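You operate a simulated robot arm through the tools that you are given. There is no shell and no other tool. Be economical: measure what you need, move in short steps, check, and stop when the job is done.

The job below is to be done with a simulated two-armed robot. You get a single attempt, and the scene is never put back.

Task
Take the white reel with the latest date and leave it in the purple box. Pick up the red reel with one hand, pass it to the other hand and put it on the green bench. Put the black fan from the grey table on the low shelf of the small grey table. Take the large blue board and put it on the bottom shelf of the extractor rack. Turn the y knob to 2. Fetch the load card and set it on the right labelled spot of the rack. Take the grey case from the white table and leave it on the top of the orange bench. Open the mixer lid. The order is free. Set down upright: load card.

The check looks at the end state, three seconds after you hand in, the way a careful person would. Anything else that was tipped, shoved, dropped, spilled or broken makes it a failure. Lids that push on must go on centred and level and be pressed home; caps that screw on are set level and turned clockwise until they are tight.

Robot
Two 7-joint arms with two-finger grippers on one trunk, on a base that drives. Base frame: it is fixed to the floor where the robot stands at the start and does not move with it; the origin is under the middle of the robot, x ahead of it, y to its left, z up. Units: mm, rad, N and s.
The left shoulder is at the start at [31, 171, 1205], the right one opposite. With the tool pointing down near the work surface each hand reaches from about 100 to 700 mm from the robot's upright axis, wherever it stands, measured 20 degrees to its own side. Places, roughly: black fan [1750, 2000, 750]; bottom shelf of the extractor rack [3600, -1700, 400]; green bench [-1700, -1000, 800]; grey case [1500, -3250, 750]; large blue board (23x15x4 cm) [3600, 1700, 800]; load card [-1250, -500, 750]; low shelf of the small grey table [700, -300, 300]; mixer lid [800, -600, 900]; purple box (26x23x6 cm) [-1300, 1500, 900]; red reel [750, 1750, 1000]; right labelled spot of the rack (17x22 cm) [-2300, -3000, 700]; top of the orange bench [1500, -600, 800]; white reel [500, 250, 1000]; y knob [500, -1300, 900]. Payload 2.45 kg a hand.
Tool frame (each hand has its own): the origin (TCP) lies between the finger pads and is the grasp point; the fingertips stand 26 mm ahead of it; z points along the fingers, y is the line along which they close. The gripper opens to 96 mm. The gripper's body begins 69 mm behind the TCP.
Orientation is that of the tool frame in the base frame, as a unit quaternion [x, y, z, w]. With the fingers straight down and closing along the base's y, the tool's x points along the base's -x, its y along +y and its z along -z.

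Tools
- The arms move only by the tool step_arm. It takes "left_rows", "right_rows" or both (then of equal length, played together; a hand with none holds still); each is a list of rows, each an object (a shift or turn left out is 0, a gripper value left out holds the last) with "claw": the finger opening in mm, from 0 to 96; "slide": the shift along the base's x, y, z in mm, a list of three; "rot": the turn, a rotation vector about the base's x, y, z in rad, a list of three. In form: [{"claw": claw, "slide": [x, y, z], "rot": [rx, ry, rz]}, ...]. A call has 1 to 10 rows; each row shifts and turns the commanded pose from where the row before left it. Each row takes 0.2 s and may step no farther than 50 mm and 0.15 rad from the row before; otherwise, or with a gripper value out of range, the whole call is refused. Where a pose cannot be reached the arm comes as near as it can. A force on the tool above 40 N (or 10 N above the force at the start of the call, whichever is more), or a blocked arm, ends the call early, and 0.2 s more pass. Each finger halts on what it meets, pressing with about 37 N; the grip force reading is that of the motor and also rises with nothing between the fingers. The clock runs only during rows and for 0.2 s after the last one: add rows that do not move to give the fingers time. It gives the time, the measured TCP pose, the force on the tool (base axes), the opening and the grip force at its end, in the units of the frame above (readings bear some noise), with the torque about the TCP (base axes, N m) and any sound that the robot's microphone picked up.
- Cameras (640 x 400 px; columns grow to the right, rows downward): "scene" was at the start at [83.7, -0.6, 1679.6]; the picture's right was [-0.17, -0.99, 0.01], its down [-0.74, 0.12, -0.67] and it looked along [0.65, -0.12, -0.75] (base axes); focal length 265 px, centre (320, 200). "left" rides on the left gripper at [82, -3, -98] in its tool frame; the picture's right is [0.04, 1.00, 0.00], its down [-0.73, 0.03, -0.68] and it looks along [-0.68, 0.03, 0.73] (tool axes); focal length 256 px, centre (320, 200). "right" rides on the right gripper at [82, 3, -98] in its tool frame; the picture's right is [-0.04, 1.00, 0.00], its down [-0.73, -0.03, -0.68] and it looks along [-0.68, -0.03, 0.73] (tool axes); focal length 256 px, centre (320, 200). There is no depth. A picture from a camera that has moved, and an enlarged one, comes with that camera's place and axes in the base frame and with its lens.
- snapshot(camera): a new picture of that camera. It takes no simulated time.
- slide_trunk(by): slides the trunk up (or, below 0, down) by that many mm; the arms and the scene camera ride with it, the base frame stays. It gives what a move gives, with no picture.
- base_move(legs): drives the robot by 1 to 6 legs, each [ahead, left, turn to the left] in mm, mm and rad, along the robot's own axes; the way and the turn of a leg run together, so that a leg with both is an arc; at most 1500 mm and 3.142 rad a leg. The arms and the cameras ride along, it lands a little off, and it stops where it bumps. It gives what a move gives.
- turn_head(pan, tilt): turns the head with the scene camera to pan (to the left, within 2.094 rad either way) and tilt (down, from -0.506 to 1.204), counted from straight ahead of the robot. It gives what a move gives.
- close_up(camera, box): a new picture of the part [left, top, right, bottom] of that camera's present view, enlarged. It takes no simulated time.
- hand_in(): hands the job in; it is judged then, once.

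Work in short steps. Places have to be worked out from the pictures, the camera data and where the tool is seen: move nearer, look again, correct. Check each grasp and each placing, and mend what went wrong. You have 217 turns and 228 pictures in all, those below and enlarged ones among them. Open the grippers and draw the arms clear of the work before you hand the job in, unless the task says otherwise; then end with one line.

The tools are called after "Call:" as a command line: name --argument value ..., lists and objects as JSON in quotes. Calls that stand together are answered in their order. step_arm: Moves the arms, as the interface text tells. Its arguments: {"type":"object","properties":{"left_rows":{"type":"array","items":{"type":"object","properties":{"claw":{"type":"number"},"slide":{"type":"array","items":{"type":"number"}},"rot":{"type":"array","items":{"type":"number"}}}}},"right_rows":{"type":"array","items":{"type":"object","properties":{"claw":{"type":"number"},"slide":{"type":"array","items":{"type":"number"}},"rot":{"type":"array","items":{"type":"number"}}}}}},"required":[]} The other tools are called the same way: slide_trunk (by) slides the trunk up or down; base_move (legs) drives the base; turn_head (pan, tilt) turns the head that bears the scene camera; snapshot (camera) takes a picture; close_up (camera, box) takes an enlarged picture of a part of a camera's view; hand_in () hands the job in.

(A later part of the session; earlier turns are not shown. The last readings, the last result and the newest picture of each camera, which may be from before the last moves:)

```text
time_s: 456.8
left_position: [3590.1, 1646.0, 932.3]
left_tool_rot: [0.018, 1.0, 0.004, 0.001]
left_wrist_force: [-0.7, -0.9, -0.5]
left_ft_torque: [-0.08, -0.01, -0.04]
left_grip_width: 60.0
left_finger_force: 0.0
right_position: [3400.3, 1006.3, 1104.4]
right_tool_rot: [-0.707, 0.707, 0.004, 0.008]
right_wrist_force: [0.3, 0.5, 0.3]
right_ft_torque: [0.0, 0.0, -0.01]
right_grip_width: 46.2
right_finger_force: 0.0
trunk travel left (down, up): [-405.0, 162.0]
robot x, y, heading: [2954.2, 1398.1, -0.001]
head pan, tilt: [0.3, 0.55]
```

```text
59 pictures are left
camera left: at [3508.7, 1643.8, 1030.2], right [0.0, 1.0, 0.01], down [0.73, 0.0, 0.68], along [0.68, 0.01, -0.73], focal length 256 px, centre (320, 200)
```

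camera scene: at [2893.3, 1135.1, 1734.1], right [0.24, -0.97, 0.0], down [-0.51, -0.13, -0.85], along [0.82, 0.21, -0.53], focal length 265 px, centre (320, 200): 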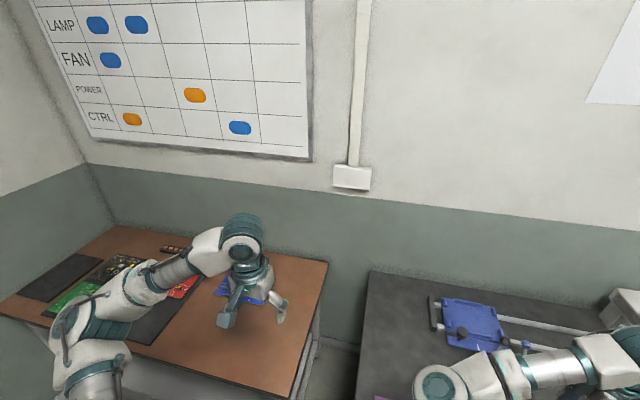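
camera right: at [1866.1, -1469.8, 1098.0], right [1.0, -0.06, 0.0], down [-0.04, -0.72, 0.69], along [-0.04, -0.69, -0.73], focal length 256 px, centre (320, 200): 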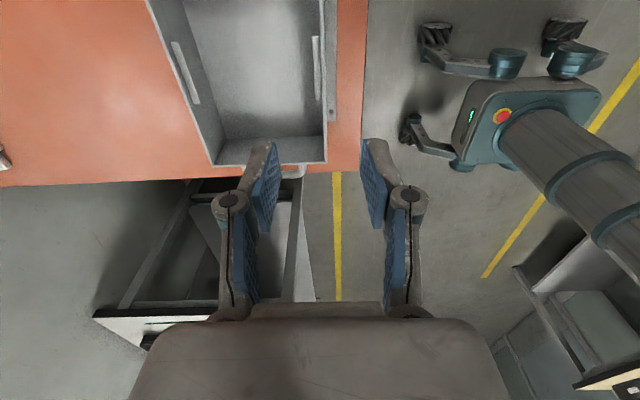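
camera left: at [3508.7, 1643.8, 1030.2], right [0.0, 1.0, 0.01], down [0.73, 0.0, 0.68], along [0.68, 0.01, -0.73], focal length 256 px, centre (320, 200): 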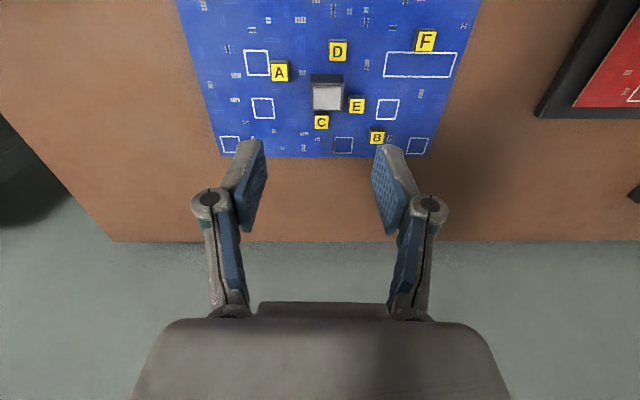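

Block ≈(3602,1652), top z≈781. I move there and descend to z≈825, then check again.

Call:
step_arm --left_rows '[{"slide": [6, 3, -25]}, {"slide": [6, 3, -30]}, {"slide": [0, 0, -30]}, {"slide": [0, 0, -22]}, {}, {}, {}, {}]'

Call:
snapshot --camera "left"

```text
time_s: 458.6
left_position: [3604.6, 1646.0, 826.7]
left_tool_rot: [0.02, 1.0, 0.005, 0.001]
left_wrist_force: [0.6, -0.2, 0.4]
left_ft_torque: [0.03, 0.04, -0.04]
left_grip_width: 59.8
left_finger_force: 0.0
right_position: [3401.2, 1003.0, 1101.9]
right_tool_rot: [-0.706, 0.709, 0.005, 0.01]
right_wrist_force: [-1.4, 0.2, 1.0]
right_ft_torque: [-0.01, 0.03, -0.02]
right_grip_width: 46.0
right_finger_force: 0.0
trunk travel left (down, up): [-405.0, 162.0]
robot x, y, heading: [2952.5, 1402.9, 0.002]
head pan, tilt: [0.3, 0.55]
```

```text
58 pictures are left
camera left: at [3523.6, 1643.9, 924.3], right [0.0, 1.0, 0.01], down [0.73, 0.0, 0.68], along [0.68, 0.01, -0.73], focal length 256 px, centre (320, 200)
```

left: 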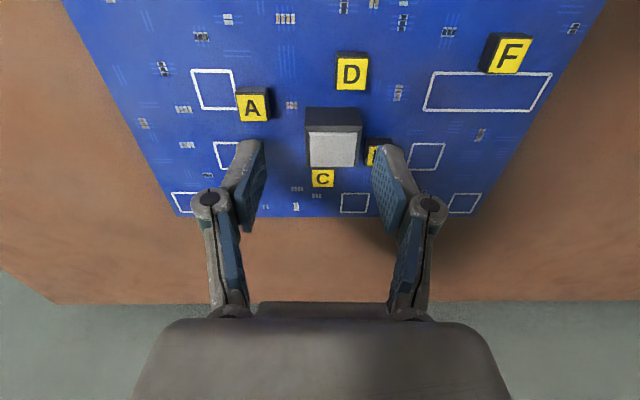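

Block top ≈800; I centre (+7 mm y, -4 x), lower 16 mm and close gently.

Call:
step_arm --left_rows '[{"slide": [-4, 6, -8]}, {"slide": [0, 0, -8]}, {}, {"claw": 40}, {"claw": 0}, {}, {}]'

Call:
snapshot --camera "left"

```text
time_s: 460.2
left_position: [3600.1, 1649.0, 814.4]
left_tool_rot: [0.02, 1.0, 0.004, 0.005]
left_wrist_force: [7.8, -9.8, 30.8]
left_ft_torque: [-0.89, 0.03, 0.1]
left_grip_width: 48.4
left_finger_force: 36.7
right_position: [3398.4, 997.8, 1103.0]
right_tool_rot: [-0.706, 0.708, 0.005, 0.012]
right_wrist_force: [0.5, 1.1, -1.3]
right_ft_torque: [0.03, 0.05, 0.01]
right_grip_width: 46.1
right_finger_force: 0.0
trunk travel left (down, up): [-405.0, 162.0]
robot x, y, heading: [2952.0, 1403.4, -0.004]
head pan, tilt: [0.3, 0.55]
```

```text
57 pictures are left
camera left: at [3518.6, 1646.5, 911.7], right [0.0, 1.0, 0.01], down [0.73, -0.01, 0.69], along [0.69, 0.01, -0.73], focal length 256 px, centre (320, 200)
```

left: 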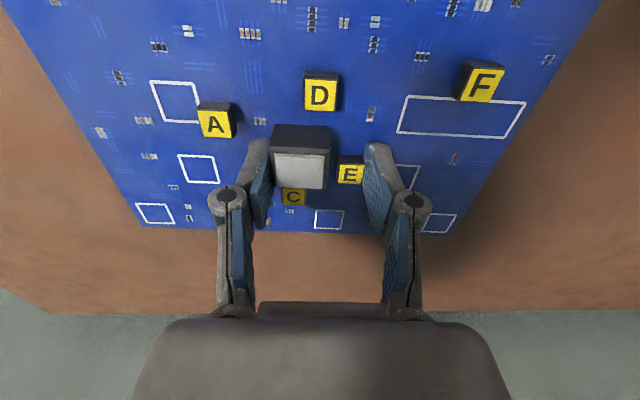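

The right finger closed on key E together with the block. I open, raise 9 mm to clear the keys, and close again.

Call:
step_arm --left_rows '[{"claw": 60}, {"slide": [0, 3, 10]}, {}, {"claw": 40}, {"claw": 0}, {}, {}]'

Call:
snapshot --camera "left"

```text
time_s: 461.8
left_position: [3600.8, 1656.3, 819.4]
left_tool_rot: [0.02, 1.0, 0.004, 0.002]
left_wrist_force: [-0.6, 0.3, -0.5]
left_ft_torque: [0.21, 0.03, 0.02]
left_grip_width: 48.4
left_finger_force: 36.7
right_position: [3399.5, 1002.7, 1102.3]
right_tool_rot: [-0.706, 0.708, 0.007, 0.01]
right_wrist_force: [1.0, -0.4, 0.4]
right_ft_torque: [0.03, -0.01, 0.03]
right_grip_width: 46.1
right_finger_force: 0.0
trunk travel left (down, up): [-405.0, 162.0]
robot x, y, heading: [2951.2, 1402.5, 0.001]
head pan, tilt: [0.3, 0.55]
```

```text
56 pictures are left
camera left: at [3519.5, 1653.0, 916.6], right [0.0, 1.0, 0.01], down [0.73, 0.0, 0.68], along [0.68, 0.01, -0.73], focal length 256 px, centre (320, 200)
```

left: 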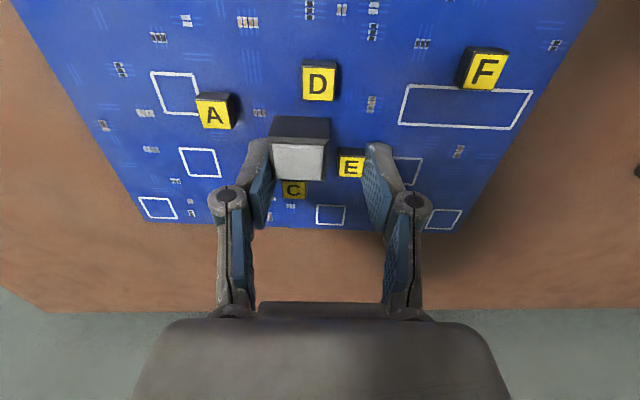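

Still catching key E's top; I raise 6 mm more and re-close.

Call:
step_arm --left_rows '[{"claw": 60}, {"slide": [0, -4, 6]}, {}, {"claw": 40}, {"claw": 0}, {}, {}]'

```text
time_s: 463.4
left_position: [3599.0, 1651.6, 825.8]
left_tool_rot: [0.019, 1.0, 0.004, 0.001]
left_wrist_force: [0.3, -1.1, 1.0]
left_ft_torque: [-0.11, 0.07, 0.03]
left_grip_width: 27.3
left_finger_force: 37.6
right_position: [3401.4, 1001.1, 1102.4]
right_tool_rot: [-0.705, 0.709, 0.005, 0.011]
right_wrist_force: [-1.1, 0.7, 0.0]
right_ft_torque: [-0.01, 0.01, -0.02]
right_grip_width: 46.0
right_finger_force: 0.0
trunk travel left (down, up): [-405.0, 162.0]
robot x, y, heading: [2950.3, 1403.7, -0.002]
head pan, tilt: [0.3, 0.55]
```

Now 27.3 mm on the block alone. I lift a little and check.

Call:
slide_trunk --by 40

Call:
snapshot --camera "left"

```text
time_s: 464.3
left_position: [3600.2, 1652.0, 862.6]
left_tool_rot: [0.019, 1.0, 0.004, 0.0]
left_wrist_force: [1.1, -1.3, -2.3]
left_ft_torque: [-0.03, -0.02, 0.0]
left_grip_width: 27.1
left_finger_force: 37.4
right_position: [3401.9, 1002.1, 1142.0]
right_tool_rot: [-0.706, 0.708, 0.005, 0.009]
right_wrist_force: [0.0, 0.5, -0.3]
right_ft_torque: [-0.01, -0.01, 0.03]
right_grip_width: 46.1
right_finger_force: 0.0
trunk travel left (down, up): [-445.0, 122.0]
robot x, y, heading: [2951.4, 1401.7, -0.004]
head pan, tilt: [0.3, 0.55]
```

```text
55 pictures are left
camera left: at [3520.0, 1650.0, 961.2], right [0.0, 1.0, 0.01], down [0.73, 0.0, 0.68], along [0.68, 0.01, -0.73], focal length 256 px, centre (320, 200)
```

left: 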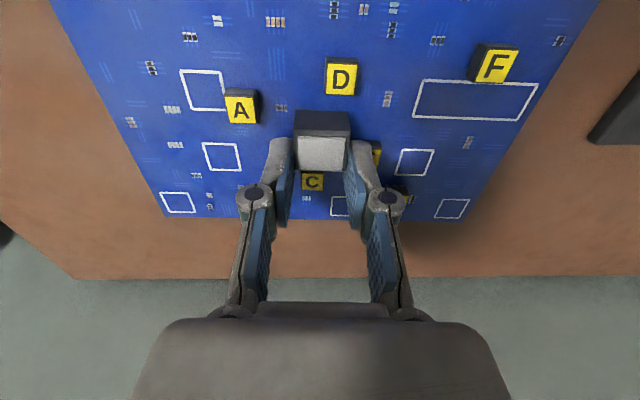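

Board held by its block (2–3 N). I raise it, back into the aisle and strafe to the extractor rack.

Call:
slide_trunk --by 100

Call:
base_move --legs '[[-530, 0, 0], [0, -1500, 0], [0, -1500, 0], [0, -250, 0]]'

Call:
turn_head --pan 0.2 --tilt 0.6

Call:
snapshot --camera "scene"

```text
time_s: 465.6
left_position: [3601.5, 1653.5, 962.3]
left_tool_rot: [0.019, 1.0, 0.004, 0.0]
left_wrist_force: [-0.4, -0.2, -1.6]
left_ft_torque: [0.01, -0.02, 0.0]
left_grip_width: 27.7
left_finger_force: 37.3
right_position: [3400.1, 1001.4, 1242.6]
right_tool_rot: [-0.705, 0.709, 0.005, 0.009]
right_wrist_force: [0.4, 0.3, -0.5]
right_ft_torque: [-0.02, -0.01, 0.02]
right_grip_width: 46.1
right_finger_force: 0.0
trunk travel left (down, up): [-545.0, 22.0]
robot x, y, heading: [2948.0, 1399.5, 0.001]
head pan, tilt: [0.3, 0.55]
```

```text
time_s: 484.1
left_position: [3032.8, -1623.3, 964.4]
left_tool_rot: [0.036, 0.999, 0.002, 0.001]
left_wrist_force: [-0.5, 0.5, -1.2]
left_ft_torque: [-0.02, -0.01, 0.01]
left_grip_width: 27.4
left_finger_force: 37.1
right_position: [2811.6, -2267.2, 1243.7]
right_tool_rot: [-0.694, 0.72, 0.004, 0.009]
right_wrist_force: [0.2, -0.4, -0.1]
right_ft_torque: [-0.01, 0.04, 0.01]
right_grip_width: 45.9
right_finger_force: 0.1
trunk travel left (down, up): [-545.0, 22.0]
robot x, y, heading: [2376.6, -1856.0, -0.032]
head pan, tilt: [0.3, 0.55]
```

```text
time_s: 484.8
left_position: [3031.3, -1628.7, 965.5]
left_tool_rot: [0.035, 0.999, 0.005, 0.002]
left_wrist_force: [-0.4, -0.2, -1.8]
left_ft_torque: [-0.01, -0.02, -0.02]
left_grip_width: 27.2
left_finger_force: 36.8
right_position: [2806.1, -2274.3, 1243.5]
right_tool_rot: [-0.694, 0.72, 0.003, 0.01]
right_wrist_force: [0.3, 0.2, -0.5]
right_ft_torque: [0.0, -0.01, 0.0]
right_grip_width: 45.8
right_finger_force: 0.1
trunk travel left (down, up): [-545.0, 22.0]
robot x, y, heading: [2376.7, -1857.4, -0.035]
head pan, tilt: [0.201, 0.6]
```

```text
54 pictures are left
camera scene: at [2454.3, -1846.7, 1869.3], right [0.17, -0.99, 0.0], down [-0.56, -0.09, -0.82], along [0.81, 0.14, -0.57], focal length 265 px, centre (320, 200)
```

scene: 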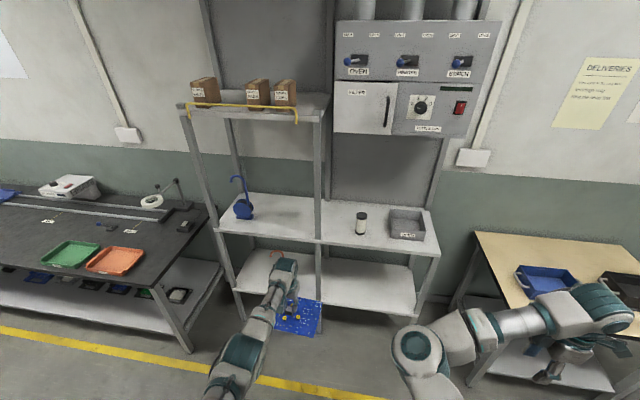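

The right bay's bottom shelf (≈z 400, x 3434–3800, y -2240…-1660) is empty. I raise/retract the right hand, align, and lower the trunk before entering.

Call:
step_arm --right_rows '[{"slide": [-15, 0, 35]}, {"slide": [-15, 0, 35]}, {"slide": [-15, 0, 35]}, {"slide": [-15, 0, 35]}]'

Call:
base_move --legs '[[0, -193, 0.035]]'

Call:
slide_trunk --by -430

Call:
turn_head --pan 0.3 --tilt 0.5

Call:
snapshot --camera "scene"

Call:
snapshot --camera "left"

```text
time_s: 485.8
left_position: [3030.9, -1625.9, 965.2]
left_tool_rot: [0.036, 0.999, 0.005, 0.003]
left_wrist_force: [0.2, 0.3, -1.4]
left_ft_torque: [-0.02, -0.04, 0.02]
left_grip_width: 27.3
left_finger_force: 37.1
right_position: [2744.4, -2269.9, 1385.9]
right_tool_rot: [-0.694, 0.72, 0.004, 0.011]
right_wrist_force: [-0.5, 0.1, 0.3]
right_ft_torque: [-0.02, -0.02, -0.01]
right_grip_width: 45.7
right_finger_force: 0.1
trunk travel left (down, up): [-545.0, 22.0]
robot x, y, heading: [2374.8, -1857.0, -0.037]
head pan, tilt: [0.201, 0.6]
```

```text
time_s: 487.4
left_position: [3019.8, -1778.7, 961.1]
left_tool_rot: [0.016, 1.0, -0.006, 0.001]
left_wrist_force: [-1.0, 2.9, -1.6]
left_ft_torque: [-0.11, -0.08, 0.01]
left_grip_width: 27.3
left_finger_force: 36.8
right_position: [2758.4, -2423.8, 1391.7]
right_tool_rot: [0.708, -0.706, 0.002, -0.003]
right_wrist_force: [1.4, 0.0, -0.4]
right_ft_torque: [-0.02, 0.1, 0.05]
right_grip_width: 46.2
right_finger_force: 0.1
trunk travel left (down, up): [-545.0, 22.0]
robot x, y, heading: [2375.2, -2052.4, 0.001]
head pan, tilt: [0.201, 0.6]
```

```text
refused: -430 is not a number from -400 to 400
```

```text
time_s: 488.1
left_position: [3017.4, -1789.0, 966.7]
left_tool_rot: [0.015, 1.0, 0.005, 0.003]
left_wrist_force: [-0.8, 0.9, -2.1]
left_ft_torque: [-0.06, -0.03, -0.01]
left_grip_width: 27.3
left_finger_force: 36.9
right_position: [2752.7, -2442.4, 1386.2]
right_tool_rot: [0.709, -0.705, -0.001, -0.012]
right_wrist_force: [0.4, 0.1, -0.9]
right_ft_torque: [0.01, 0.01, 0.0]
right_grip_width: 46.3
right_finger_force: 0.1
trunk travel left (down, up): [-545.0, 22.0]
robot x, y, heading: [2372.8, -2045.0, 0.004]
head pan, tilt: [0.3, 0.499]
```

```text
53 pictures are left
camera scene: at [2449.7, -2025.2, 1878.4], right [0.3, -0.95, 0.0], down [-0.46, -0.14, -0.88], along [0.84, 0.26, -0.48], focal length 265 px, centre (320, 200)
```

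scene: 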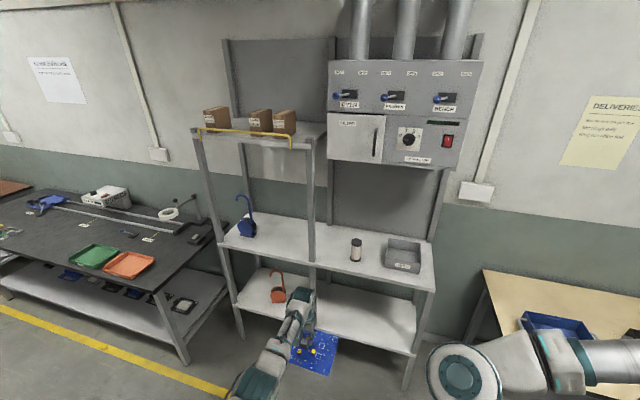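

```text
52 pictures are left
camera left: at [2935.3, -1792.0, 1064.7], right [-0.01, 1.0, 0.01], down [0.73, 0.0, 0.68], along [0.68, 0.01, -0.73], focal length 256 px, centre (320, 200)
```

left: 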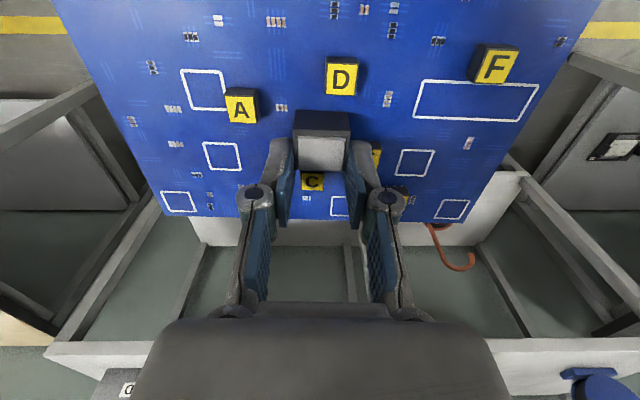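

Post at y≈-1655. I shift 70 mm right for margin and lower the trunk fully near shelf height before driving in.

Call:
base_move --legs '[[0, -70, 0]]'

Call:
slide_trunk --by -400

Call:
base_move --legs '[[250, 0, 0]]'

Call:
turn_head --pan 0.35 --tilt 0.6

Call:
snapshot --camera "scene"

Call:
snapshot --camera "left"

```text
time_s: 489.1
left_position: [3016.8, -1848.3, 967.3]
left_tool_rot: [0.015, 1.0, 0.001, 0.005]
left_wrist_force: [0.5, 1.1, -1.8]
left_ft_torque: [-0.01, -0.01, 0.01]
left_grip_width: 27.2
left_finger_force: 37.2
right_position: [2740.0, -2524.0, 1389.6]
right_tool_rot: [-0.684, 0.729, 0.002, 0.015]
right_wrist_force: [1.1, -1.6, -0.1]
right_ft_torque: [0.09, 0.05, 0.04]
right_grip_width: 45.7
right_finger_force: 0.0
trunk travel left (down, up): [-545.0, 22.0]
robot x, y, heading: [2371.2, -2119.3, -0.003]
head pan, tilt: [0.3, 0.499]
```

```text
time_s: 492.9
left_position: [3010.1, -1811.6, 561.1]
left_tool_rot: [0.013, 1.0, -0.018, 0.008]
left_wrist_force: [-0.6, 1.0, -2.1]
left_ft_torque: [-0.1, -0.02, 0.0]
left_grip_width: 27.2
left_finger_force: 36.9
right_position: [2782.1, -2473.3, 909.1]
right_tool_rot: [-0.678, 0.724, 0.08, -0.096]
right_wrist_force: [-0.4, 3.1, -0.3]
right_ft_torque: [-0.17, 0.05, 0.06]
right_grip_width: 45.9
right_finger_force: 0.1
trunk travel left (down, up): [-145.0, 422.0]
robot x, y, heading: [2372.5, -2107.9, 0.007]
head pan, tilt: [0.3, 0.499]
```

```text
time_s: 494.7
left_position: [3257.2, -1835.8, 566.1]
left_tool_rot: [0.013, 1.0, -0.005, 0.008]
left_wrist_force: [0.7, 0.1, -2.4]
left_ft_torque: [0.01, 0.03, 0.01]
left_grip_width: 27.4
left_finger_force: 37.0
right_position: [3029.5, -2504.9, 898.3]
right_tool_rot: [-0.68, 0.722, 0.091, -0.089]
right_wrist_force: [-0.1, 0.1, -0.3]
right_ft_torque: [-0.01, 0.01, 0.0]
right_grip_width: 46.1
right_finger_force: 0.0
trunk travel left (down, up): [-145.0, 422.0]
robot x, y, heading: [2620.8, -2117.1, -0.001]
head pan, tilt: [0.3, 0.499]
```

```text
time_s: 495.4
left_position: [3254.3, -1829.2, 570.0]
left_tool_rot: [0.014, 1.0, -0.007, 0.011]
left_wrist_force: [-0.7, 0.4, -2.0]
left_ft_torque: [-0.07, -0.02, 0.01]
left_grip_width: 27.2
left_finger_force: 37.2
right_position: [3024.8, -2497.0, 902.1]
right_tool_rot: [-0.682, 0.721, 0.086, -0.088]
right_wrist_force: [0.6, 0.5, -0.3]
right_ft_torque: [-0.02, 0.02, -0.01]
right_grip_width: 45.7
right_finger_force: 0.0
trunk travel left (down, up): [-145.0, 422.0]
robot x, y, heading: [2618.5, -2115.5, 0.004]
head pan, tilt: [0.351, 0.6]
```

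```text
51 pictures are left
camera scene: at [2869.6, -2067.4, 1456.8], right [0.35, -0.94, 0.01], down [-0.53, -0.21, -0.82], along [0.77, 0.28, -0.57], focal length 265 px, centre (320, 200)
```

scene: 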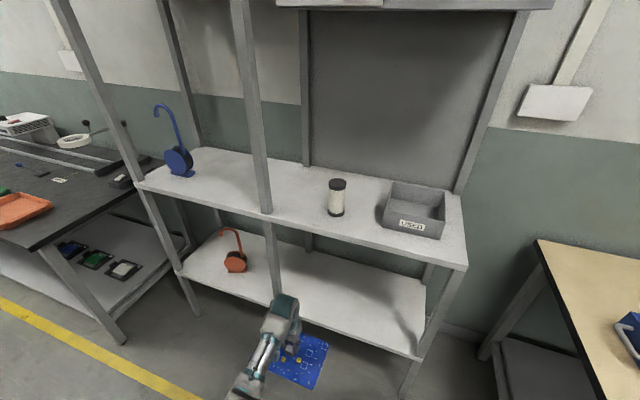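

```text
50 pictures are left
camera left: at [3172.0, -1830.6, 665.5], right [-0.01, 1.0, -0.01], down [0.72, 0.02, 0.69], along [0.69, 0.0, -0.72], focal length 256 px, centre (320, 200)
```

left: 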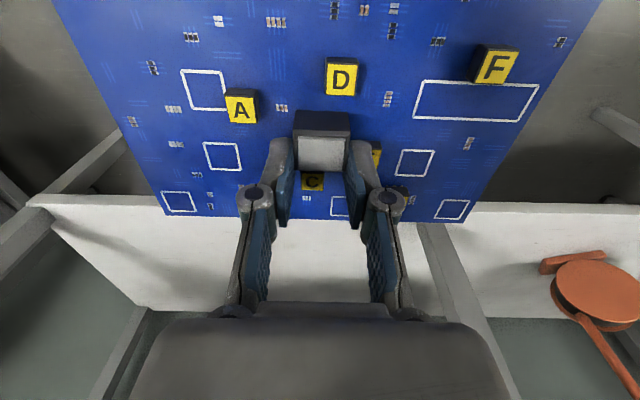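

The shelf's front edge is at x≈3450, z≈395, bay y -2277…-1674. I shift 50 mm in, lower to just above and drive in.

Call:
step_arm --left_rows '[{"slide": [0, -15, 0]}, {"slide": [0, -15, 0]}, {"slide": [0, -15, 0]}, {"slide": [0, -10, 0]}, {}, {}]'

Call:
slide_trunk --by -60

Call:
base_move --legs '[[200, 0, 0]]'

Call:
snapshot --camera "left"

Call:
snapshot --camera "scene"

```text
time_s: 496.8
left_position: [3255.0, -1889.8, 570.6]
left_tool_rot: [0.014, 1.0, -0.004, 0.01]
left_wrist_force: [0.0, -0.1, -2.1]
left_ft_torque: [-0.02, -0.01, 0.02]
left_grip_width: 27.3
left_finger_force: 37.7
right_position: [3025.2, -2502.8, 899.0]
right_tool_rot: [-0.681, 0.722, 0.089, -0.085]
right_wrist_force: [-0.3, 0.1, -1.0]
right_ft_torque: [-0.03, 0.02, 0.0]
right_grip_width: 45.9
right_finger_force: 0.1
trunk travel left (down, up): [-145.0, 422.0]
robot x, y, heading: [2618.5, -2115.9, 0.004]
head pan, tilt: [0.351, 0.6]
```

```text
time_s: 497.8
left_position: [3255.6, -1889.7, 513.4]
left_tool_rot: [0.014, 1.0, -0.005, 0.013]
left_wrist_force: [-0.3, 0.7, -2.0]
left_ft_torque: [-0.02, -0.02, 0.0]
left_grip_width: 27.4
left_finger_force: 37.5
right_position: [3034.7, -2504.7, 802.4]
right_tool_rot: [-0.674, 0.716, 0.128, -0.128]
right_wrist_force: [-0.7, -0.3, 0.8]
right_ft_torque: [0.0, -0.07, -0.01]
right_grip_width: 46.2
right_finger_force: 0.0
trunk travel left (down, up): [-85.0, 482.0]
robot x, y, heading: [2619.1, -2117.1, 0.001]
head pan, tilt: [0.351, 0.6]
```

```text
time_s: 499.4
left_position: [3453.0, -1890.0, 510.7]
left_tool_rot: [0.014, 1.0, -0.003, 0.01]
left_wrist_force: [0.6, -0.1, -2.8]
left_ft_torque: [0.03, -0.02, 0.0]
left_grip_width: 27.4
left_finger_force: 37.3
right_position: [3235.1, -2505.0, 799.0]
right_tool_rot: [-0.675, 0.715, 0.128, -0.128]
right_wrist_force: [-1.2, -0.3, 0.1]
right_ft_torque: [-0.06, 0.02, 0.04]
right_grip_width: 46.1
right_finger_force: 0.0
trunk travel left (down, up): [-85.0, 482.0]
robot x, y, heading: [2818.6, -2116.4, 0.003]
head pan, tilt: [0.351, 0.6]
```

```text
49 pictures are left
camera left: at [3370.2, -1891.9, 607.1], right [-0.01, 1.0, -0.01], down [0.72, 0.01, 0.69], along [0.69, 0.0, -0.72], focal length 256 px, centre (320, 200)
```

left: 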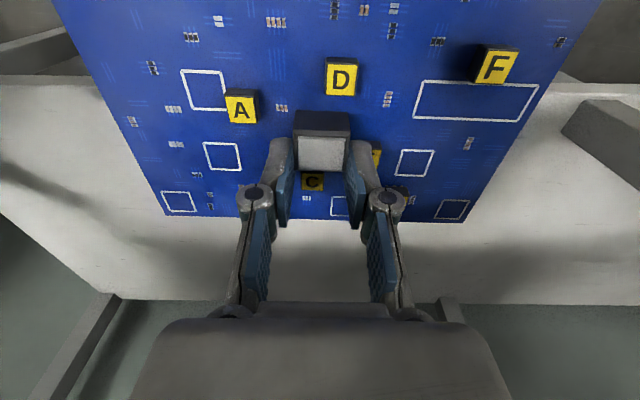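

```text
48 pictures are left
camera scene: at [3139.5, -2083.3, 1382.0], right [0.35, -0.94, 0.0], down [-0.54, -0.2, -0.82], along [0.77, 0.29, -0.57], focal length 265 px, centre (320, 200)
```

scene: 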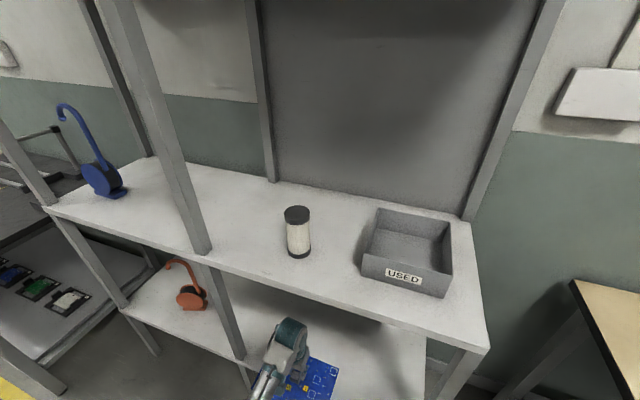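

Entering well. I drive 85 mm more, then lower by trunk until contact.

Call:
base_move --legs '[[88, 0, 0]]'

Call:
slide_trunk --by -45

Call:
slide_trunk --by -10

Call:
slide_trunk --by -8

Call:
slide_trunk --by -6

Call:
snapshot --camera "left"

```text
time_s: 500.5
left_position: [3539.5, -1889.8, 514.9]
left_tool_rot: [0.013, 1.0, -0.003, 0.013]
left_wrist_force: [0.0, 0.0, -2.7]
left_ft_torque: [0.03, 0.0, -0.01]
left_grip_width: 27.2
left_finger_force: 36.6
right_position: [3322.4, -2505.4, 799.6]
right_tool_rot: [-0.676, 0.714, 0.129, -0.126]
right_wrist_force: [0.0, -0.1, -0.6]
right_ft_torque: [0.0, 0.05, -0.02]
right_grip_width: 46.0
right_finger_force: 0.0
trunk travel left (down, up): [-85.0, 482.0]
robot x, y, heading: [2905.8, -2118.7, 0.003]
head pan, tilt: [0.351, 0.6]
```

```text
time_s: 501.4
left_position: [3537.1, -1890.4, 475.7]
left_tool_rot: [0.013, 1.0, -0.003, 0.017]
left_wrist_force: [0.1, 0.6, -1.7]
left_ft_torque: [-0.01, -0.01, 0.0]
left_grip_width: 27.4
left_finger_force: 37.5
right_position: [3321.6, -2505.6, 728.7]
right_tool_rot: [-0.67, 0.708, 0.158, -0.158]
right_wrist_force: [-0.1, 0.3, -0.1]
right_ft_torque: [0.0, -0.02, -0.02]
right_grip_width: 46.0
right_finger_force: 0.1
trunk travel left (down, up): [-40.0, 527.0]
robot x, y, heading: [2910.6, -2115.4, 0.006]
head pan, tilt: [0.351, 0.6]
```

```text
time_s: 501.9
left_position: [3537.7, -1890.0, 465.3]
left_tool_rot: [0.012, 1.0, -0.003, 0.017]
left_wrist_force: [0.2, 0.2, -2.3]
left_ft_torque: [-0.01, -0.06, -0.01]
left_grip_width: 27.5
left_finger_force: 37.3
right_position: [3322.7, -2505.5, 711.5]
right_tool_rot: [-0.668, 0.707, 0.165, -0.166]
right_wrist_force: [0.8, -0.5, 0.2]
right_ft_torque: [0.0, -0.03, 0.01]
right_grip_width: 46.1
right_finger_force: 0.0
trunk travel left (down, up): [-30.0, 537.0]
robot x, y, heading: [2906.4, -2118.6, 0.009]
head pan, tilt: [0.351, 0.6]
```

```text
time_s: 502.7
left_position: [3536.0, -1889.7, 459.2]
left_tool_rot: [0.014, 1.0, -0.002, 0.018]
left_wrist_force: [0.2, 0.2, -2.4]
left_ft_torque: [-0.02, 0.01, 0.0]
left_grip_width: 27.3
left_finger_force: 36.8
right_position: [3320.3, -2506.7, 700.8]
right_tool_rot: [-0.665, 0.707, 0.166, -0.173]
right_wrist_force: [-1.7, -0.9, 2.2]
right_ft_torque: [-0.01, -0.11, -0.04]
right_grip_width: 46.2
right_finger_force: 0.1
trunk travel left (down, up): [-23.0, 544.0]
robot x, y, heading: [2903.7, -2113.7, 0.003]
head pan, tilt: [0.351, 0.6]
stopped: the force on the tool passed its limit at 42 N (the readings are from after the stop); the commanded pose is now the measured one
```

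```text
time_s: 503.1
left_position: [3531.2, -1889.3, 456.3]
left_tool_rot: [0.015, 1.0, -0.004, 0.02]
left_wrist_force: [0.5, 1.0, -1.9]
left_ft_torque: [-0.01, 0.03, -0.02]
left_grip_width: 27.5
left_finger_force: 36.3
right_position: [3317.6, -2507.8, 699.7]
right_tool_rot: [-0.665, 0.708, 0.161, -0.177]
right_wrist_force: [-0.6, 0.5, 1.0]
right_ft_torque: [-0.04, -0.02, -0.03]
right_grip_width: 45.8
right_finger_force: 0.1
trunk travel left (down, up): [-18.0, 548.0]
robot x, y, heading: [2906.8, -2117.2, -0.001]
head pan, tilt: [0.351, 0.6]
stopped: the force on the tool passed its limit at 48 N (the readings are from after the stop); the commanded pose is now the measured one
```

```text
47 pictures are left
camera left: at [3447.4, -1891.8, 551.5], right [-0.01, 1.0, -0.01], down [0.71, 0.01, 0.71], along [0.71, 0.0, -0.71], focal length 256 px, centre (320, 200)
```

left: 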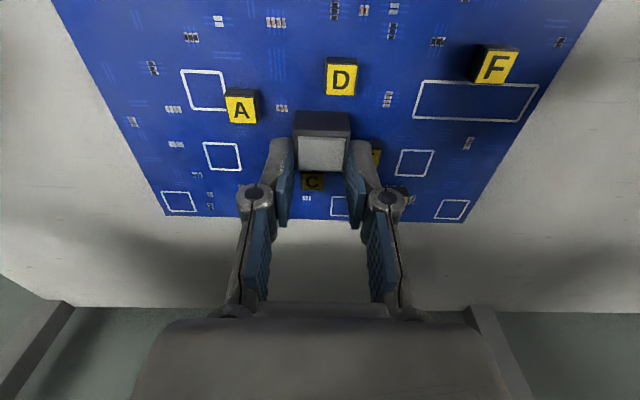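

The right hand touched something on the way down. I pull it back and up, and finish lowering with the left arm.

Call:
step_arm --right_rows '[{"slide": [-20, 0, 15]}, {"slide": [-20, 0, 15]}, {"slide": [-20, 0, 15]}, {"slide": [-20, 0, 15]}]'

Call:
step_arm --left_rows '[{"slide": [5, 0, -4], "rot": [0, 0.036, 0]}, {"slide": [0, 0, -4]}, {}]'

Call:
step_arm --left_rows '[{"slide": [0, 0, -4]}, {"slide": [0, 0, -4]}, {}]'

Call:
turn_head --pan -0.5 --tilt 0.8

Call:
snapshot --camera "scene"

```text
time_s: 504.1
left_position: [3532.5, -1891.2, 458.6]
left_tool_rot: [0.013, 1.0, -0.002, 0.021]
left_wrist_force: [0.3, 0.8, -2.1]
left_ft_torque: [0.02, -0.04, 0.0]
left_grip_width: 27.5
left_finger_force: 36.8
right_position: [3238.8, -2515.8, 760.8]
right_tool_rot: [-0.666, 0.707, 0.162, -0.176]
right_wrist_force: [0.1, 0.5, -0.7]
right_ft_torque: [0.03, 0.0, -0.01]
right_grip_width: 45.7
right_finger_force: 0.0
right hand out of reach, approached as far as the arm can: row 1
trunk travel left (down, up): [-18.0, 548.0]
robot x, y, heading: [2911.7, -2115.9, 0.01]
head pan, tilt: [0.351, 0.6]
```

```text
time_s: 504.9
left_position: [3536.8, -1891.8, 450.7]
left_tool_rot: [0.014, 1.0, -0.003, 0.003]
left_wrist_force: [0.9, 0.2, -2.3]
left_ft_torque: [-0.03, 0.01, -0.03]
left_grip_width: 27.5
left_finger_force: 37.4
right_position: [3238.5, -2515.7, 759.7]
right_tool_rot: [-0.665, 0.707, 0.161, -0.178]
right_wrist_force: [0.2, 0.4, 1.0]
right_ft_torque: [0.03, 0.01, 0.0]
right_grip_width: 45.9
right_finger_force: 0.0
trunk travel left (down, up): [-18.0, 548.0]
robot x, y, heading: [2910.9, -2114.1, 0.004]
head pan, tilt: [0.351, 0.6]
```

```text
time_s: 505.8
left_position: [3538.5, -1890.0, 445.5]
left_tool_rot: [0.013, 1.0, -0.002, 0.004]
left_wrist_force: [-2.0, 1.2, 14.8]
left_ft_torque: [-0.03, 0.74, 0.0]
left_grip_width: 27.4
left_finger_force: 37.0
right_position: [3238.0, -2516.7, 760.5]
right_tool_rot: [-0.666, 0.707, 0.16, -0.176]
right_wrist_force: [0.5, 0.0, 0.4]
right_ft_torque: [-0.02, 0.0, -0.01]
right_grip_width: 46.0
right_finger_force: 0.1
trunk travel left (down, up): [-18.0, 548.0]
robot x, y, heading: [2906.7, -2116.1, 0.011]
head pan, tilt: [0.351, 0.6]
```

```text
time_s: 506.9
left_position: [3537.7, -1891.5, 446.0]
left_tool_rot: [0.013, 1.0, -0.001, 0.005]
left_wrist_force: [4.5, 3.7, 23.1]
left_ft_torque: [0.12, 0.76, 0.01]
left_grip_width: 27.3
left_finger_force: 37.2
right_position: [3236.3, -2517.1, 760.7]
right_tool_rot: [-0.666, 0.707, 0.161, -0.176]
right_wrist_force: [0.7, 0.8, 0.3]
right_ft_torque: [0.02, -0.01, -0.04]
right_grip_width: 46.1
right_finger_force: 0.1
trunk travel left (down, up): [-18.0, 548.0]
robot x, y, heading: [2907.9, -2116.7, 0.006]
head pan, tilt: [-0.499, 0.799]
```

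```text
46 pictures are left
camera scene: at [3298.1, -2155.1, 1273.7], right [-0.47, -0.88, 0.0], down [-0.63, 0.34, -0.69], along [0.61, -0.33, -0.72], focal length 265 px, centre (320, 200)
```

scene: 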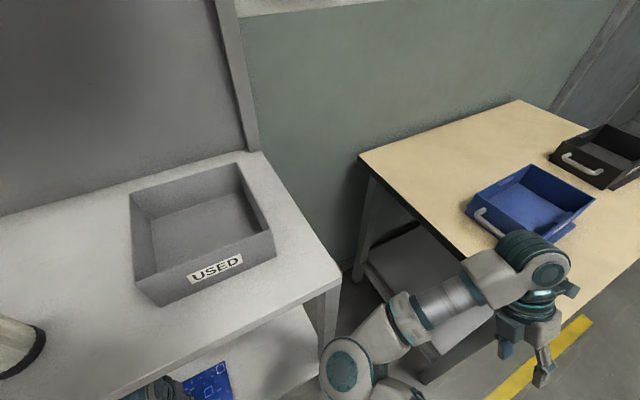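

Board rests on the shelf (force up). I open, lift the hand and back out.

Call:
step_arm --left_rows '[{"slide": [0, 0, 2], "claw": 34}, {"claw": 50}, {"slide": [0, 0, 20]}, {"slide": [0, 0, 30]}, {"slide": [0, 0, 30]}, {}]'

Call:
snapshot --camera "left"

Call:
base_move --legs '[[-450, 0, 0]]'

Call:
turn_head --pan 0.35 --tilt 0.6

Call:
snapshot --camera "scene"

```text
time_s: 508.3
left_position: [3537.6, -1890.8, 523.9]
left_tool_rot: [0.013, 1.0, -0.003, 0.003]
left_wrist_force: [0.0, -0.1, 0.5]
left_ft_torque: [0.02, -0.01, 0.04]
left_grip_width: 50.1
left_finger_force: 0.1
right_position: [3238.2, -2516.2, 760.1]
right_tool_rot: [-0.665, 0.707, 0.161, -0.177]
right_wrist_force: [-0.3, -0.6, 0.1]
right_ft_torque: [0.0, 0.01, 0.05]
right_grip_width: 45.9
right_finger_force: 0.1
trunk travel left (down, up): [-18.0, 548.0]
robot x, y, heading: [2907.8, -2117.1, 0.006]
head pan, tilt: [-0.499, 0.799]
```

```text
45 pictures are left
camera left: at [3457.4, -1892.7, 621.2], right [-0.01, 1.0, -0.01], down [0.73, 0.01, 0.68], along [0.68, 0.01, -0.73], focal length 256 px, centre (320, 200)
```

left: 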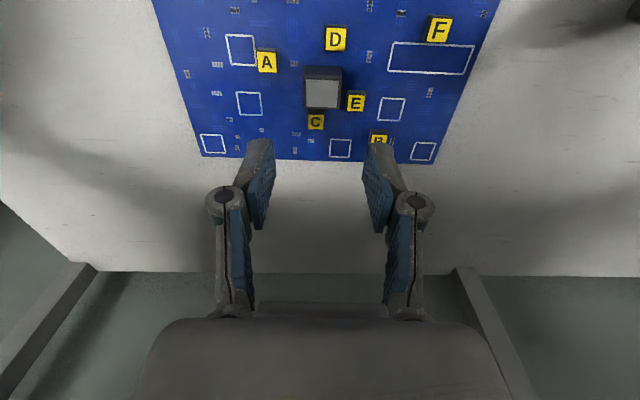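

```text
time_s: 511.0
left_position: [3095.4, -1891.9, 524.3]
left_tool_rot: [0.011, 1.0, -0.003, 0.003]
left_wrist_force: [0.2, 0.3, 0.1]
left_ft_torque: [-0.02, -0.04, -0.03]
left_grip_width: 50.2
left_finger_force: 0.0
right_position: [2797.0, -2517.6, 760.1]
right_tool_rot: [-0.667, 0.706, 0.16, -0.177]
right_wrist_force: [-0.3, -0.4, 0.1]
right_ft_torque: [0.02, 0.02, -0.01]
right_grip_width: 46.2
right_finger_force: 0.0
trunk travel left (down, up): [-18.0, 548.0]
robot x, y, heading: [2465.1, -2118.0, 0.009]
head pan, tilt: [-0.499, 0.799]
```

```text
time_s: 512.2
left_position: [3092.7, -1890.1, 529.1]
left_tool_rot: [0.012, 1.0, -0.002, 0.006]
left_wrist_force: [0.6, -0.2, 0.1]
left_ft_torque: [-0.03, -0.02, -0.01]
left_grip_width: 49.9
left_finger_force: 0.1
right_position: [2793.4, -2517.7, 763.9]
right_tool_rot: [-0.667, 0.707, 0.159, -0.174]
right_wrist_force: [-0.5, 0.0, 0.3]
right_ft_torque: [0.02, 0.01, 0.0]
right_grip_width: 45.9
right_finger_force: 0.1
trunk travel left (down, up): [-18.0, 548.0]
robot x, y, heading: [2465.6, -2116.9, 0.011]
head pan, tilt: [0.351, 0.6]
```

```text
44 pictures are left
camera scene: at [2871.9, -2085.9, 1288.9], right [0.35, -0.94, 0.0], down [-0.54, -0.2, -0.82], along [0.77, 0.29, -0.57], focal length 265 px, centre (320, 200)
```

scene: 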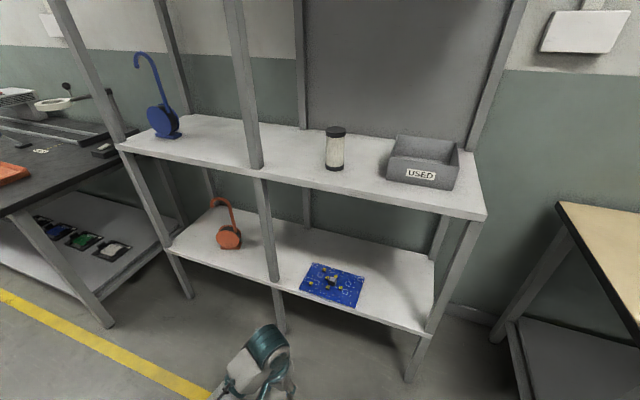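

Board is on the bottom shelf. Last, the black fan: I raise the trunk, turn to face -x and drive up the far aisle to the grey table.

Call:
slide_trunk --by 375

Call:
base_move --legs '[[100, 0, 0], [0, 0, 1.565], [0, 0, 1.565], [0, -1500, 0], [0, -1500, 0], [0, -780, 0]]'

Call:
turn_head --pan -0.3 --tilt 0.65

Call:
snapshot --camera "scene"

```text
time_s: 515.8
left_position: [3094.4, -1891.3, 902.4]
left_tool_rot: [0.012, 1.0, -0.002, 0.007]
left_wrist_force: [-0.4, 0.2, 0.0]
left_ft_torque: [0.0, 0.04, 0.02]
left_grip_width: 50.0
left_finger_force: 0.1
right_position: [2794.0, -2518.4, 1137.3]
right_tool_rot: [-0.667, 0.707, 0.158, -0.175]
right_wrist_force: [1.1, -0.2, 0.5]
right_ft_torque: [-0.01, 0.02, -0.05]
right_grip_width: 45.8
right_finger_force: 0.0
trunk travel left (down, up): [-393.0, 173.0]
robot x, y, heading: [2465.7, -2117.9, 0.008]
head pan, tilt: [0.351, 0.6]
```

```text
time_s: 542.5
left_position: [1734.6, 1369.3, 900.8]
left_tool_rot: [1.0, 0.019, -0.007, -0.004]
left_wrist_force: [0.3, 0.2, -0.5]
left_ft_torque: [0.01, 0.0, -0.02]
left_grip_width: 49.9
left_finger_force: 0.1
right_position: [1996.0, 2012.5, 1139.2]
right_tool_rot: [0.687, 0.688, 0.182, 0.15]
right_wrist_force: [-0.4, 0.4, -1.1]
right_ft_torque: [0.0, -0.02, -0.01]
right_grip_width: 45.9
right_finger_force: 0.0
trunk travel left (down, up): [-393.0, 173.0]
robot x, y, heading: [2350.3, 1638.1, -3.071]
head pan, tilt: [0.351, 0.6]
```

```text
time_s: 543.5
left_position: [1737.4, 1379.0, 906.0]
left_tool_rot: [1.0, 0.02, -0.007, 0.0]
left_wrist_force: [0.6, -0.5, 0.1]
left_ft_torque: [0.0, -0.02, -0.01]
left_grip_width: 50.0
left_finger_force: 0.0
right_position: [1998.3, 2023.7, 1137.1]
right_tool_rot: [0.685, 0.69, 0.176, 0.154]
right_wrist_force: [0.5, -0.9, 0.6]
right_ft_torque: [-0.02, -0.05, -0.04]
right_grip_width: 46.1
right_finger_force: 0.1
trunk travel left (down, up): [-393.0, 173.0]
robot x, y, heading: [2347.4, 1646.5, -3.07]
head pan, tilt: [-0.3, 0.649]
```

```text
43 pictures are left
camera scene: at [2262.6, 1658.3, 1713.8], right [0.23, 0.97, 0.0], down [0.59, -0.14, -0.79], along [-0.77, 0.18, -0.61], focal length 265 px, centre (320, 200)
```

scene: 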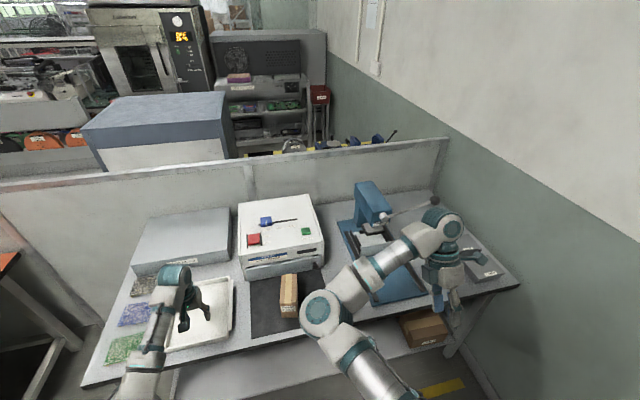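

The right arm hides the fan's spot; I straighten and extend the right hand and use its camera.

Call:
base_move --legs '[[-60, -120, -0.07]]'

Call:
step_arm --right_rows '[{"slide": [-20, 0, 0], "rot": [-0.008, 0.113, 0]}, {"slide": [-20, 0, 0], "rot": [-0.008, 0.113, 0]}, {"slide": [-20, 0, 0], "rot": [-0.008, 0.113, 0]}, {"slide": [-20, 0, 0], "rot": [-0.008, 0.113, 0]}, {"slide": [-20, 0, 0]}, {}, {}]' --left_rows '[{"slide": [25, 0, 20]}, {"slide": [25, 0, 20]}, {"slide": [25, 0, 20]}, {"slide": [25, 0, 20]}, {"slide": [25, 0, 20]}, {}, {}]'

Call:
snapshot --camera "right"

```text
time_s: 544.8
left_position: [1777.5, 1505.1, 896.7]
left_tool_rot: [1.0, -0.012, -0.008, -0.017]
left_wrist_force: [0.3, 0.0, 0.5]
left_ft_torque: [0.08, 0.01, 0.02]
left_grip_width: 49.9
left_finger_force: 0.1
right_position: [2081.2, 2123.3, 1150.2]
right_tool_rot: [0.709, 0.666, 0.182, 0.147]
right_wrist_force: [-0.8, -0.5, -0.3]
right_ft_torque: [-0.01, -0.07, 0.0]
right_grip_width: 45.9
right_finger_force: 0.0
trunk travel left (down, up): [-393.0, 173.0]
robot x, y, heading: [2403.9, 1755.1, -3.137]
head pan, tilt: [-0.3, 0.649]
```

```text
time_s: 546.4
left_position: [1904.9, 1523.7, 1004.7]
left_tool_rot: [1.0, -0.011, -0.009, -0.004]
left_wrist_force: [-0.4, -1.7, -0.6]
left_ft_torque: [0.06, 0.0, 0.01]
left_grip_width: 49.8
left_finger_force: 0.0
right_position: [1987.4, 2145.2, 1142.7]
right_tool_rot: [0.725, 0.689, -0.001, 0.011]
right_wrist_force: [0.0, 0.9, 0.8]
right_ft_torque: [0.03, -0.02, -0.01]
right_grip_width: 46.1
right_finger_force: 0.1
trunk travel left (down, up): [-393.0, 173.0]
robot x, y, heading: [2402.4, 1751.8, -3.138]
head pan, tilt: [-0.3, 0.649]
```

```text
42 pictures are left
camera right: at [1992.4, 2229.6, 1238.9], right [1.0, -0.09, 0.02], down [-0.08, -0.72, 0.69], along [-0.05, -0.69, -0.72], focal length 256 px, centre (320, 200)
```

right: 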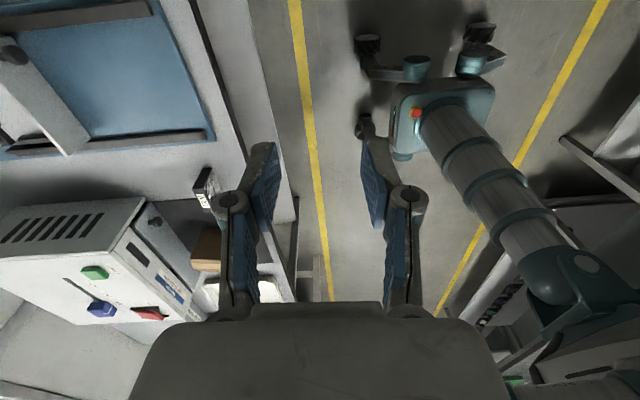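

I zoom on the small black object with a label.

Call:
close_up --camera "right" --box '[130, 130, 290, 300]'

Call:
close_up --camera "scene" --box '[200, 200, 520, 360]'

```text
2.35 times, centred on (210, 215) of right
camera zoom: at [1992.4, 2229.6, 1238.9], right [1.0, -0.09, 0.02], down [-0.08, -0.72, 0.69], along [-0.05, -0.69, -0.72], focal length 602 px, centre (579, 165)
```

zoom: 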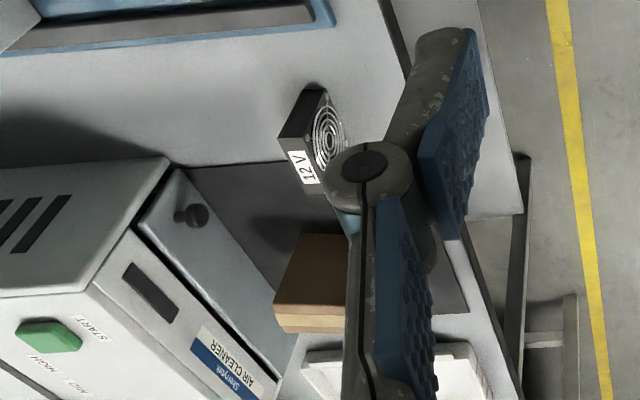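

```text
2.00 times, centred on (360, 280) of scene
camera zoom: at [2322.0, 1785.4, 1713.7], right [0.29, 0.96, 0.0], down [0.58, -0.18, -0.79], along [-0.76, 0.23, -0.61], focal length 530 px, centre (240, 40)
```

zoom: 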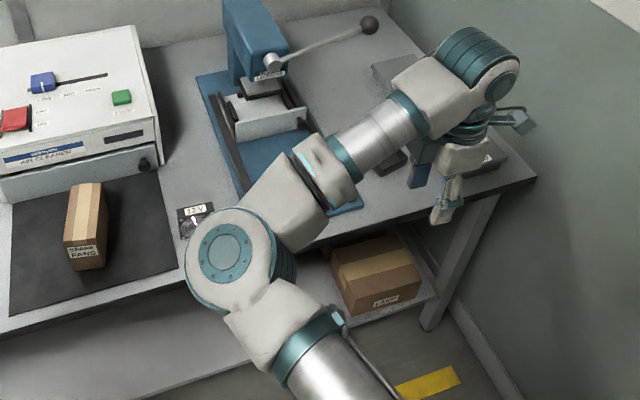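

The fan is a 12 V box fan at about (1715,1875), top ≈810. I reposition so that it sits in the right hand's sector and look from above.

Call:
base_move --legs '[[95, 180, 0]]'

Call:
step_arm --right_rows '[{"slide": [-35, 0, -15]}, {"slide": [-35, 0, -20]}, {"slide": [-35, 0, -20]}, {"slide": [-30, 0, -20]}, {}, {}, {}, {}]'

Call:
step_arm --right_rows '[{}, {}, {}, {}, {}]'

Call:
snapshot --camera "right"

```text
time_s: 548.0
left_position: [1807.0, 1383.5, 1010.8]
left_tool_rot: [1.0, -0.014, -0.008, 0.011]
left_wrist_force: [-0.2, 1.6, -0.5]
left_ft_torque: [-0.16, -0.06, -0.01]
left_grip_width: 49.7
left_finger_force: 0.0
right_position: [1888.1, 2011.5, 1129.0]
right_tool_rot: [0.725, 0.688, -0.01, 0.024]
right_wrist_force: [1.8, 1.0, -0.4]
right_ft_torque: [-0.07, 0.11, -0.01]
right_grip_width: 45.9
right_finger_force: 0.0
trunk travel left (down, up): [-393.0, 173.0]
robot x, y, heading: [2309.0, 1581.6, -3.14]
head pan, tilt: [-0.3, 0.649]
```

```text
time_s: 550.0
left_position: [1815.2, 1322.6, 1002.3]
left_tool_rot: [1.0, -0.013, -0.013, -0.019]
left_wrist_force: [0.6, -1.7, -0.5]
left_ft_torque: [0.14, 0.06, 0.0]
left_grip_width: 50.0
left_finger_force: 0.0
right_position: [1763.2, 1943.9, 1083.8]
right_tool_rot: [0.725, 0.688, 0.007, -0.001]
right_wrist_force: [-0.5, -0.9, -0.5]
right_ft_torque: [0.12, -0.06, 0.03]
right_grip_width: 46.0
right_finger_force: 0.0
trunk travel left (down, up): [-393.0, 173.0]
robot x, y, heading: [2304.6, 1580.5, -3.136]
head pan, tilt: [-0.3, 0.649]
stopped in row 8 (right hand): the arm was blocked; the commanded pose is now the measured one
```

```text
time_s: 551.2
left_position: [1813.7, 1338.1, 1005.0]
left_tool_rot: [1.0, -0.015, -0.013, -0.015]
left_wrist_force: [0.8, -0.5, 0.3]
left_ft_torque: [0.03, -0.03, 0.01]
left_grip_width: 50.1
left_finger_force: 0.0
right_position: [1760.7, 1963.1, 1077.1]
right_tool_rot: [0.726, 0.687, 0.003, 0.004]
right_wrist_force: [-0.7, 0.2, -0.3]
right_ft_torque: [0.01, -0.03, 0.0]
right_grip_width: 46.3
right_finger_force: 0.0
trunk travel left (down, up): [-393.0, 173.0]
robot x, y, heading: [2307.6, 1584.7, -3.14]
head pan, tilt: [-0.3, 0.649]
```

```text
39 pictures are left
camera right: at [1768.1, 2042.7, 1174.2], right [1.0, -0.09, 0.01], down [-0.08, -0.73, 0.68], along [-0.06, -0.68, -0.73], focal length 256 px, centre (320, 200)
```

right: 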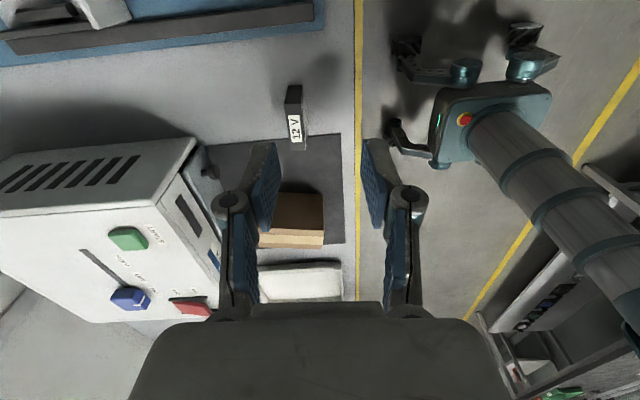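

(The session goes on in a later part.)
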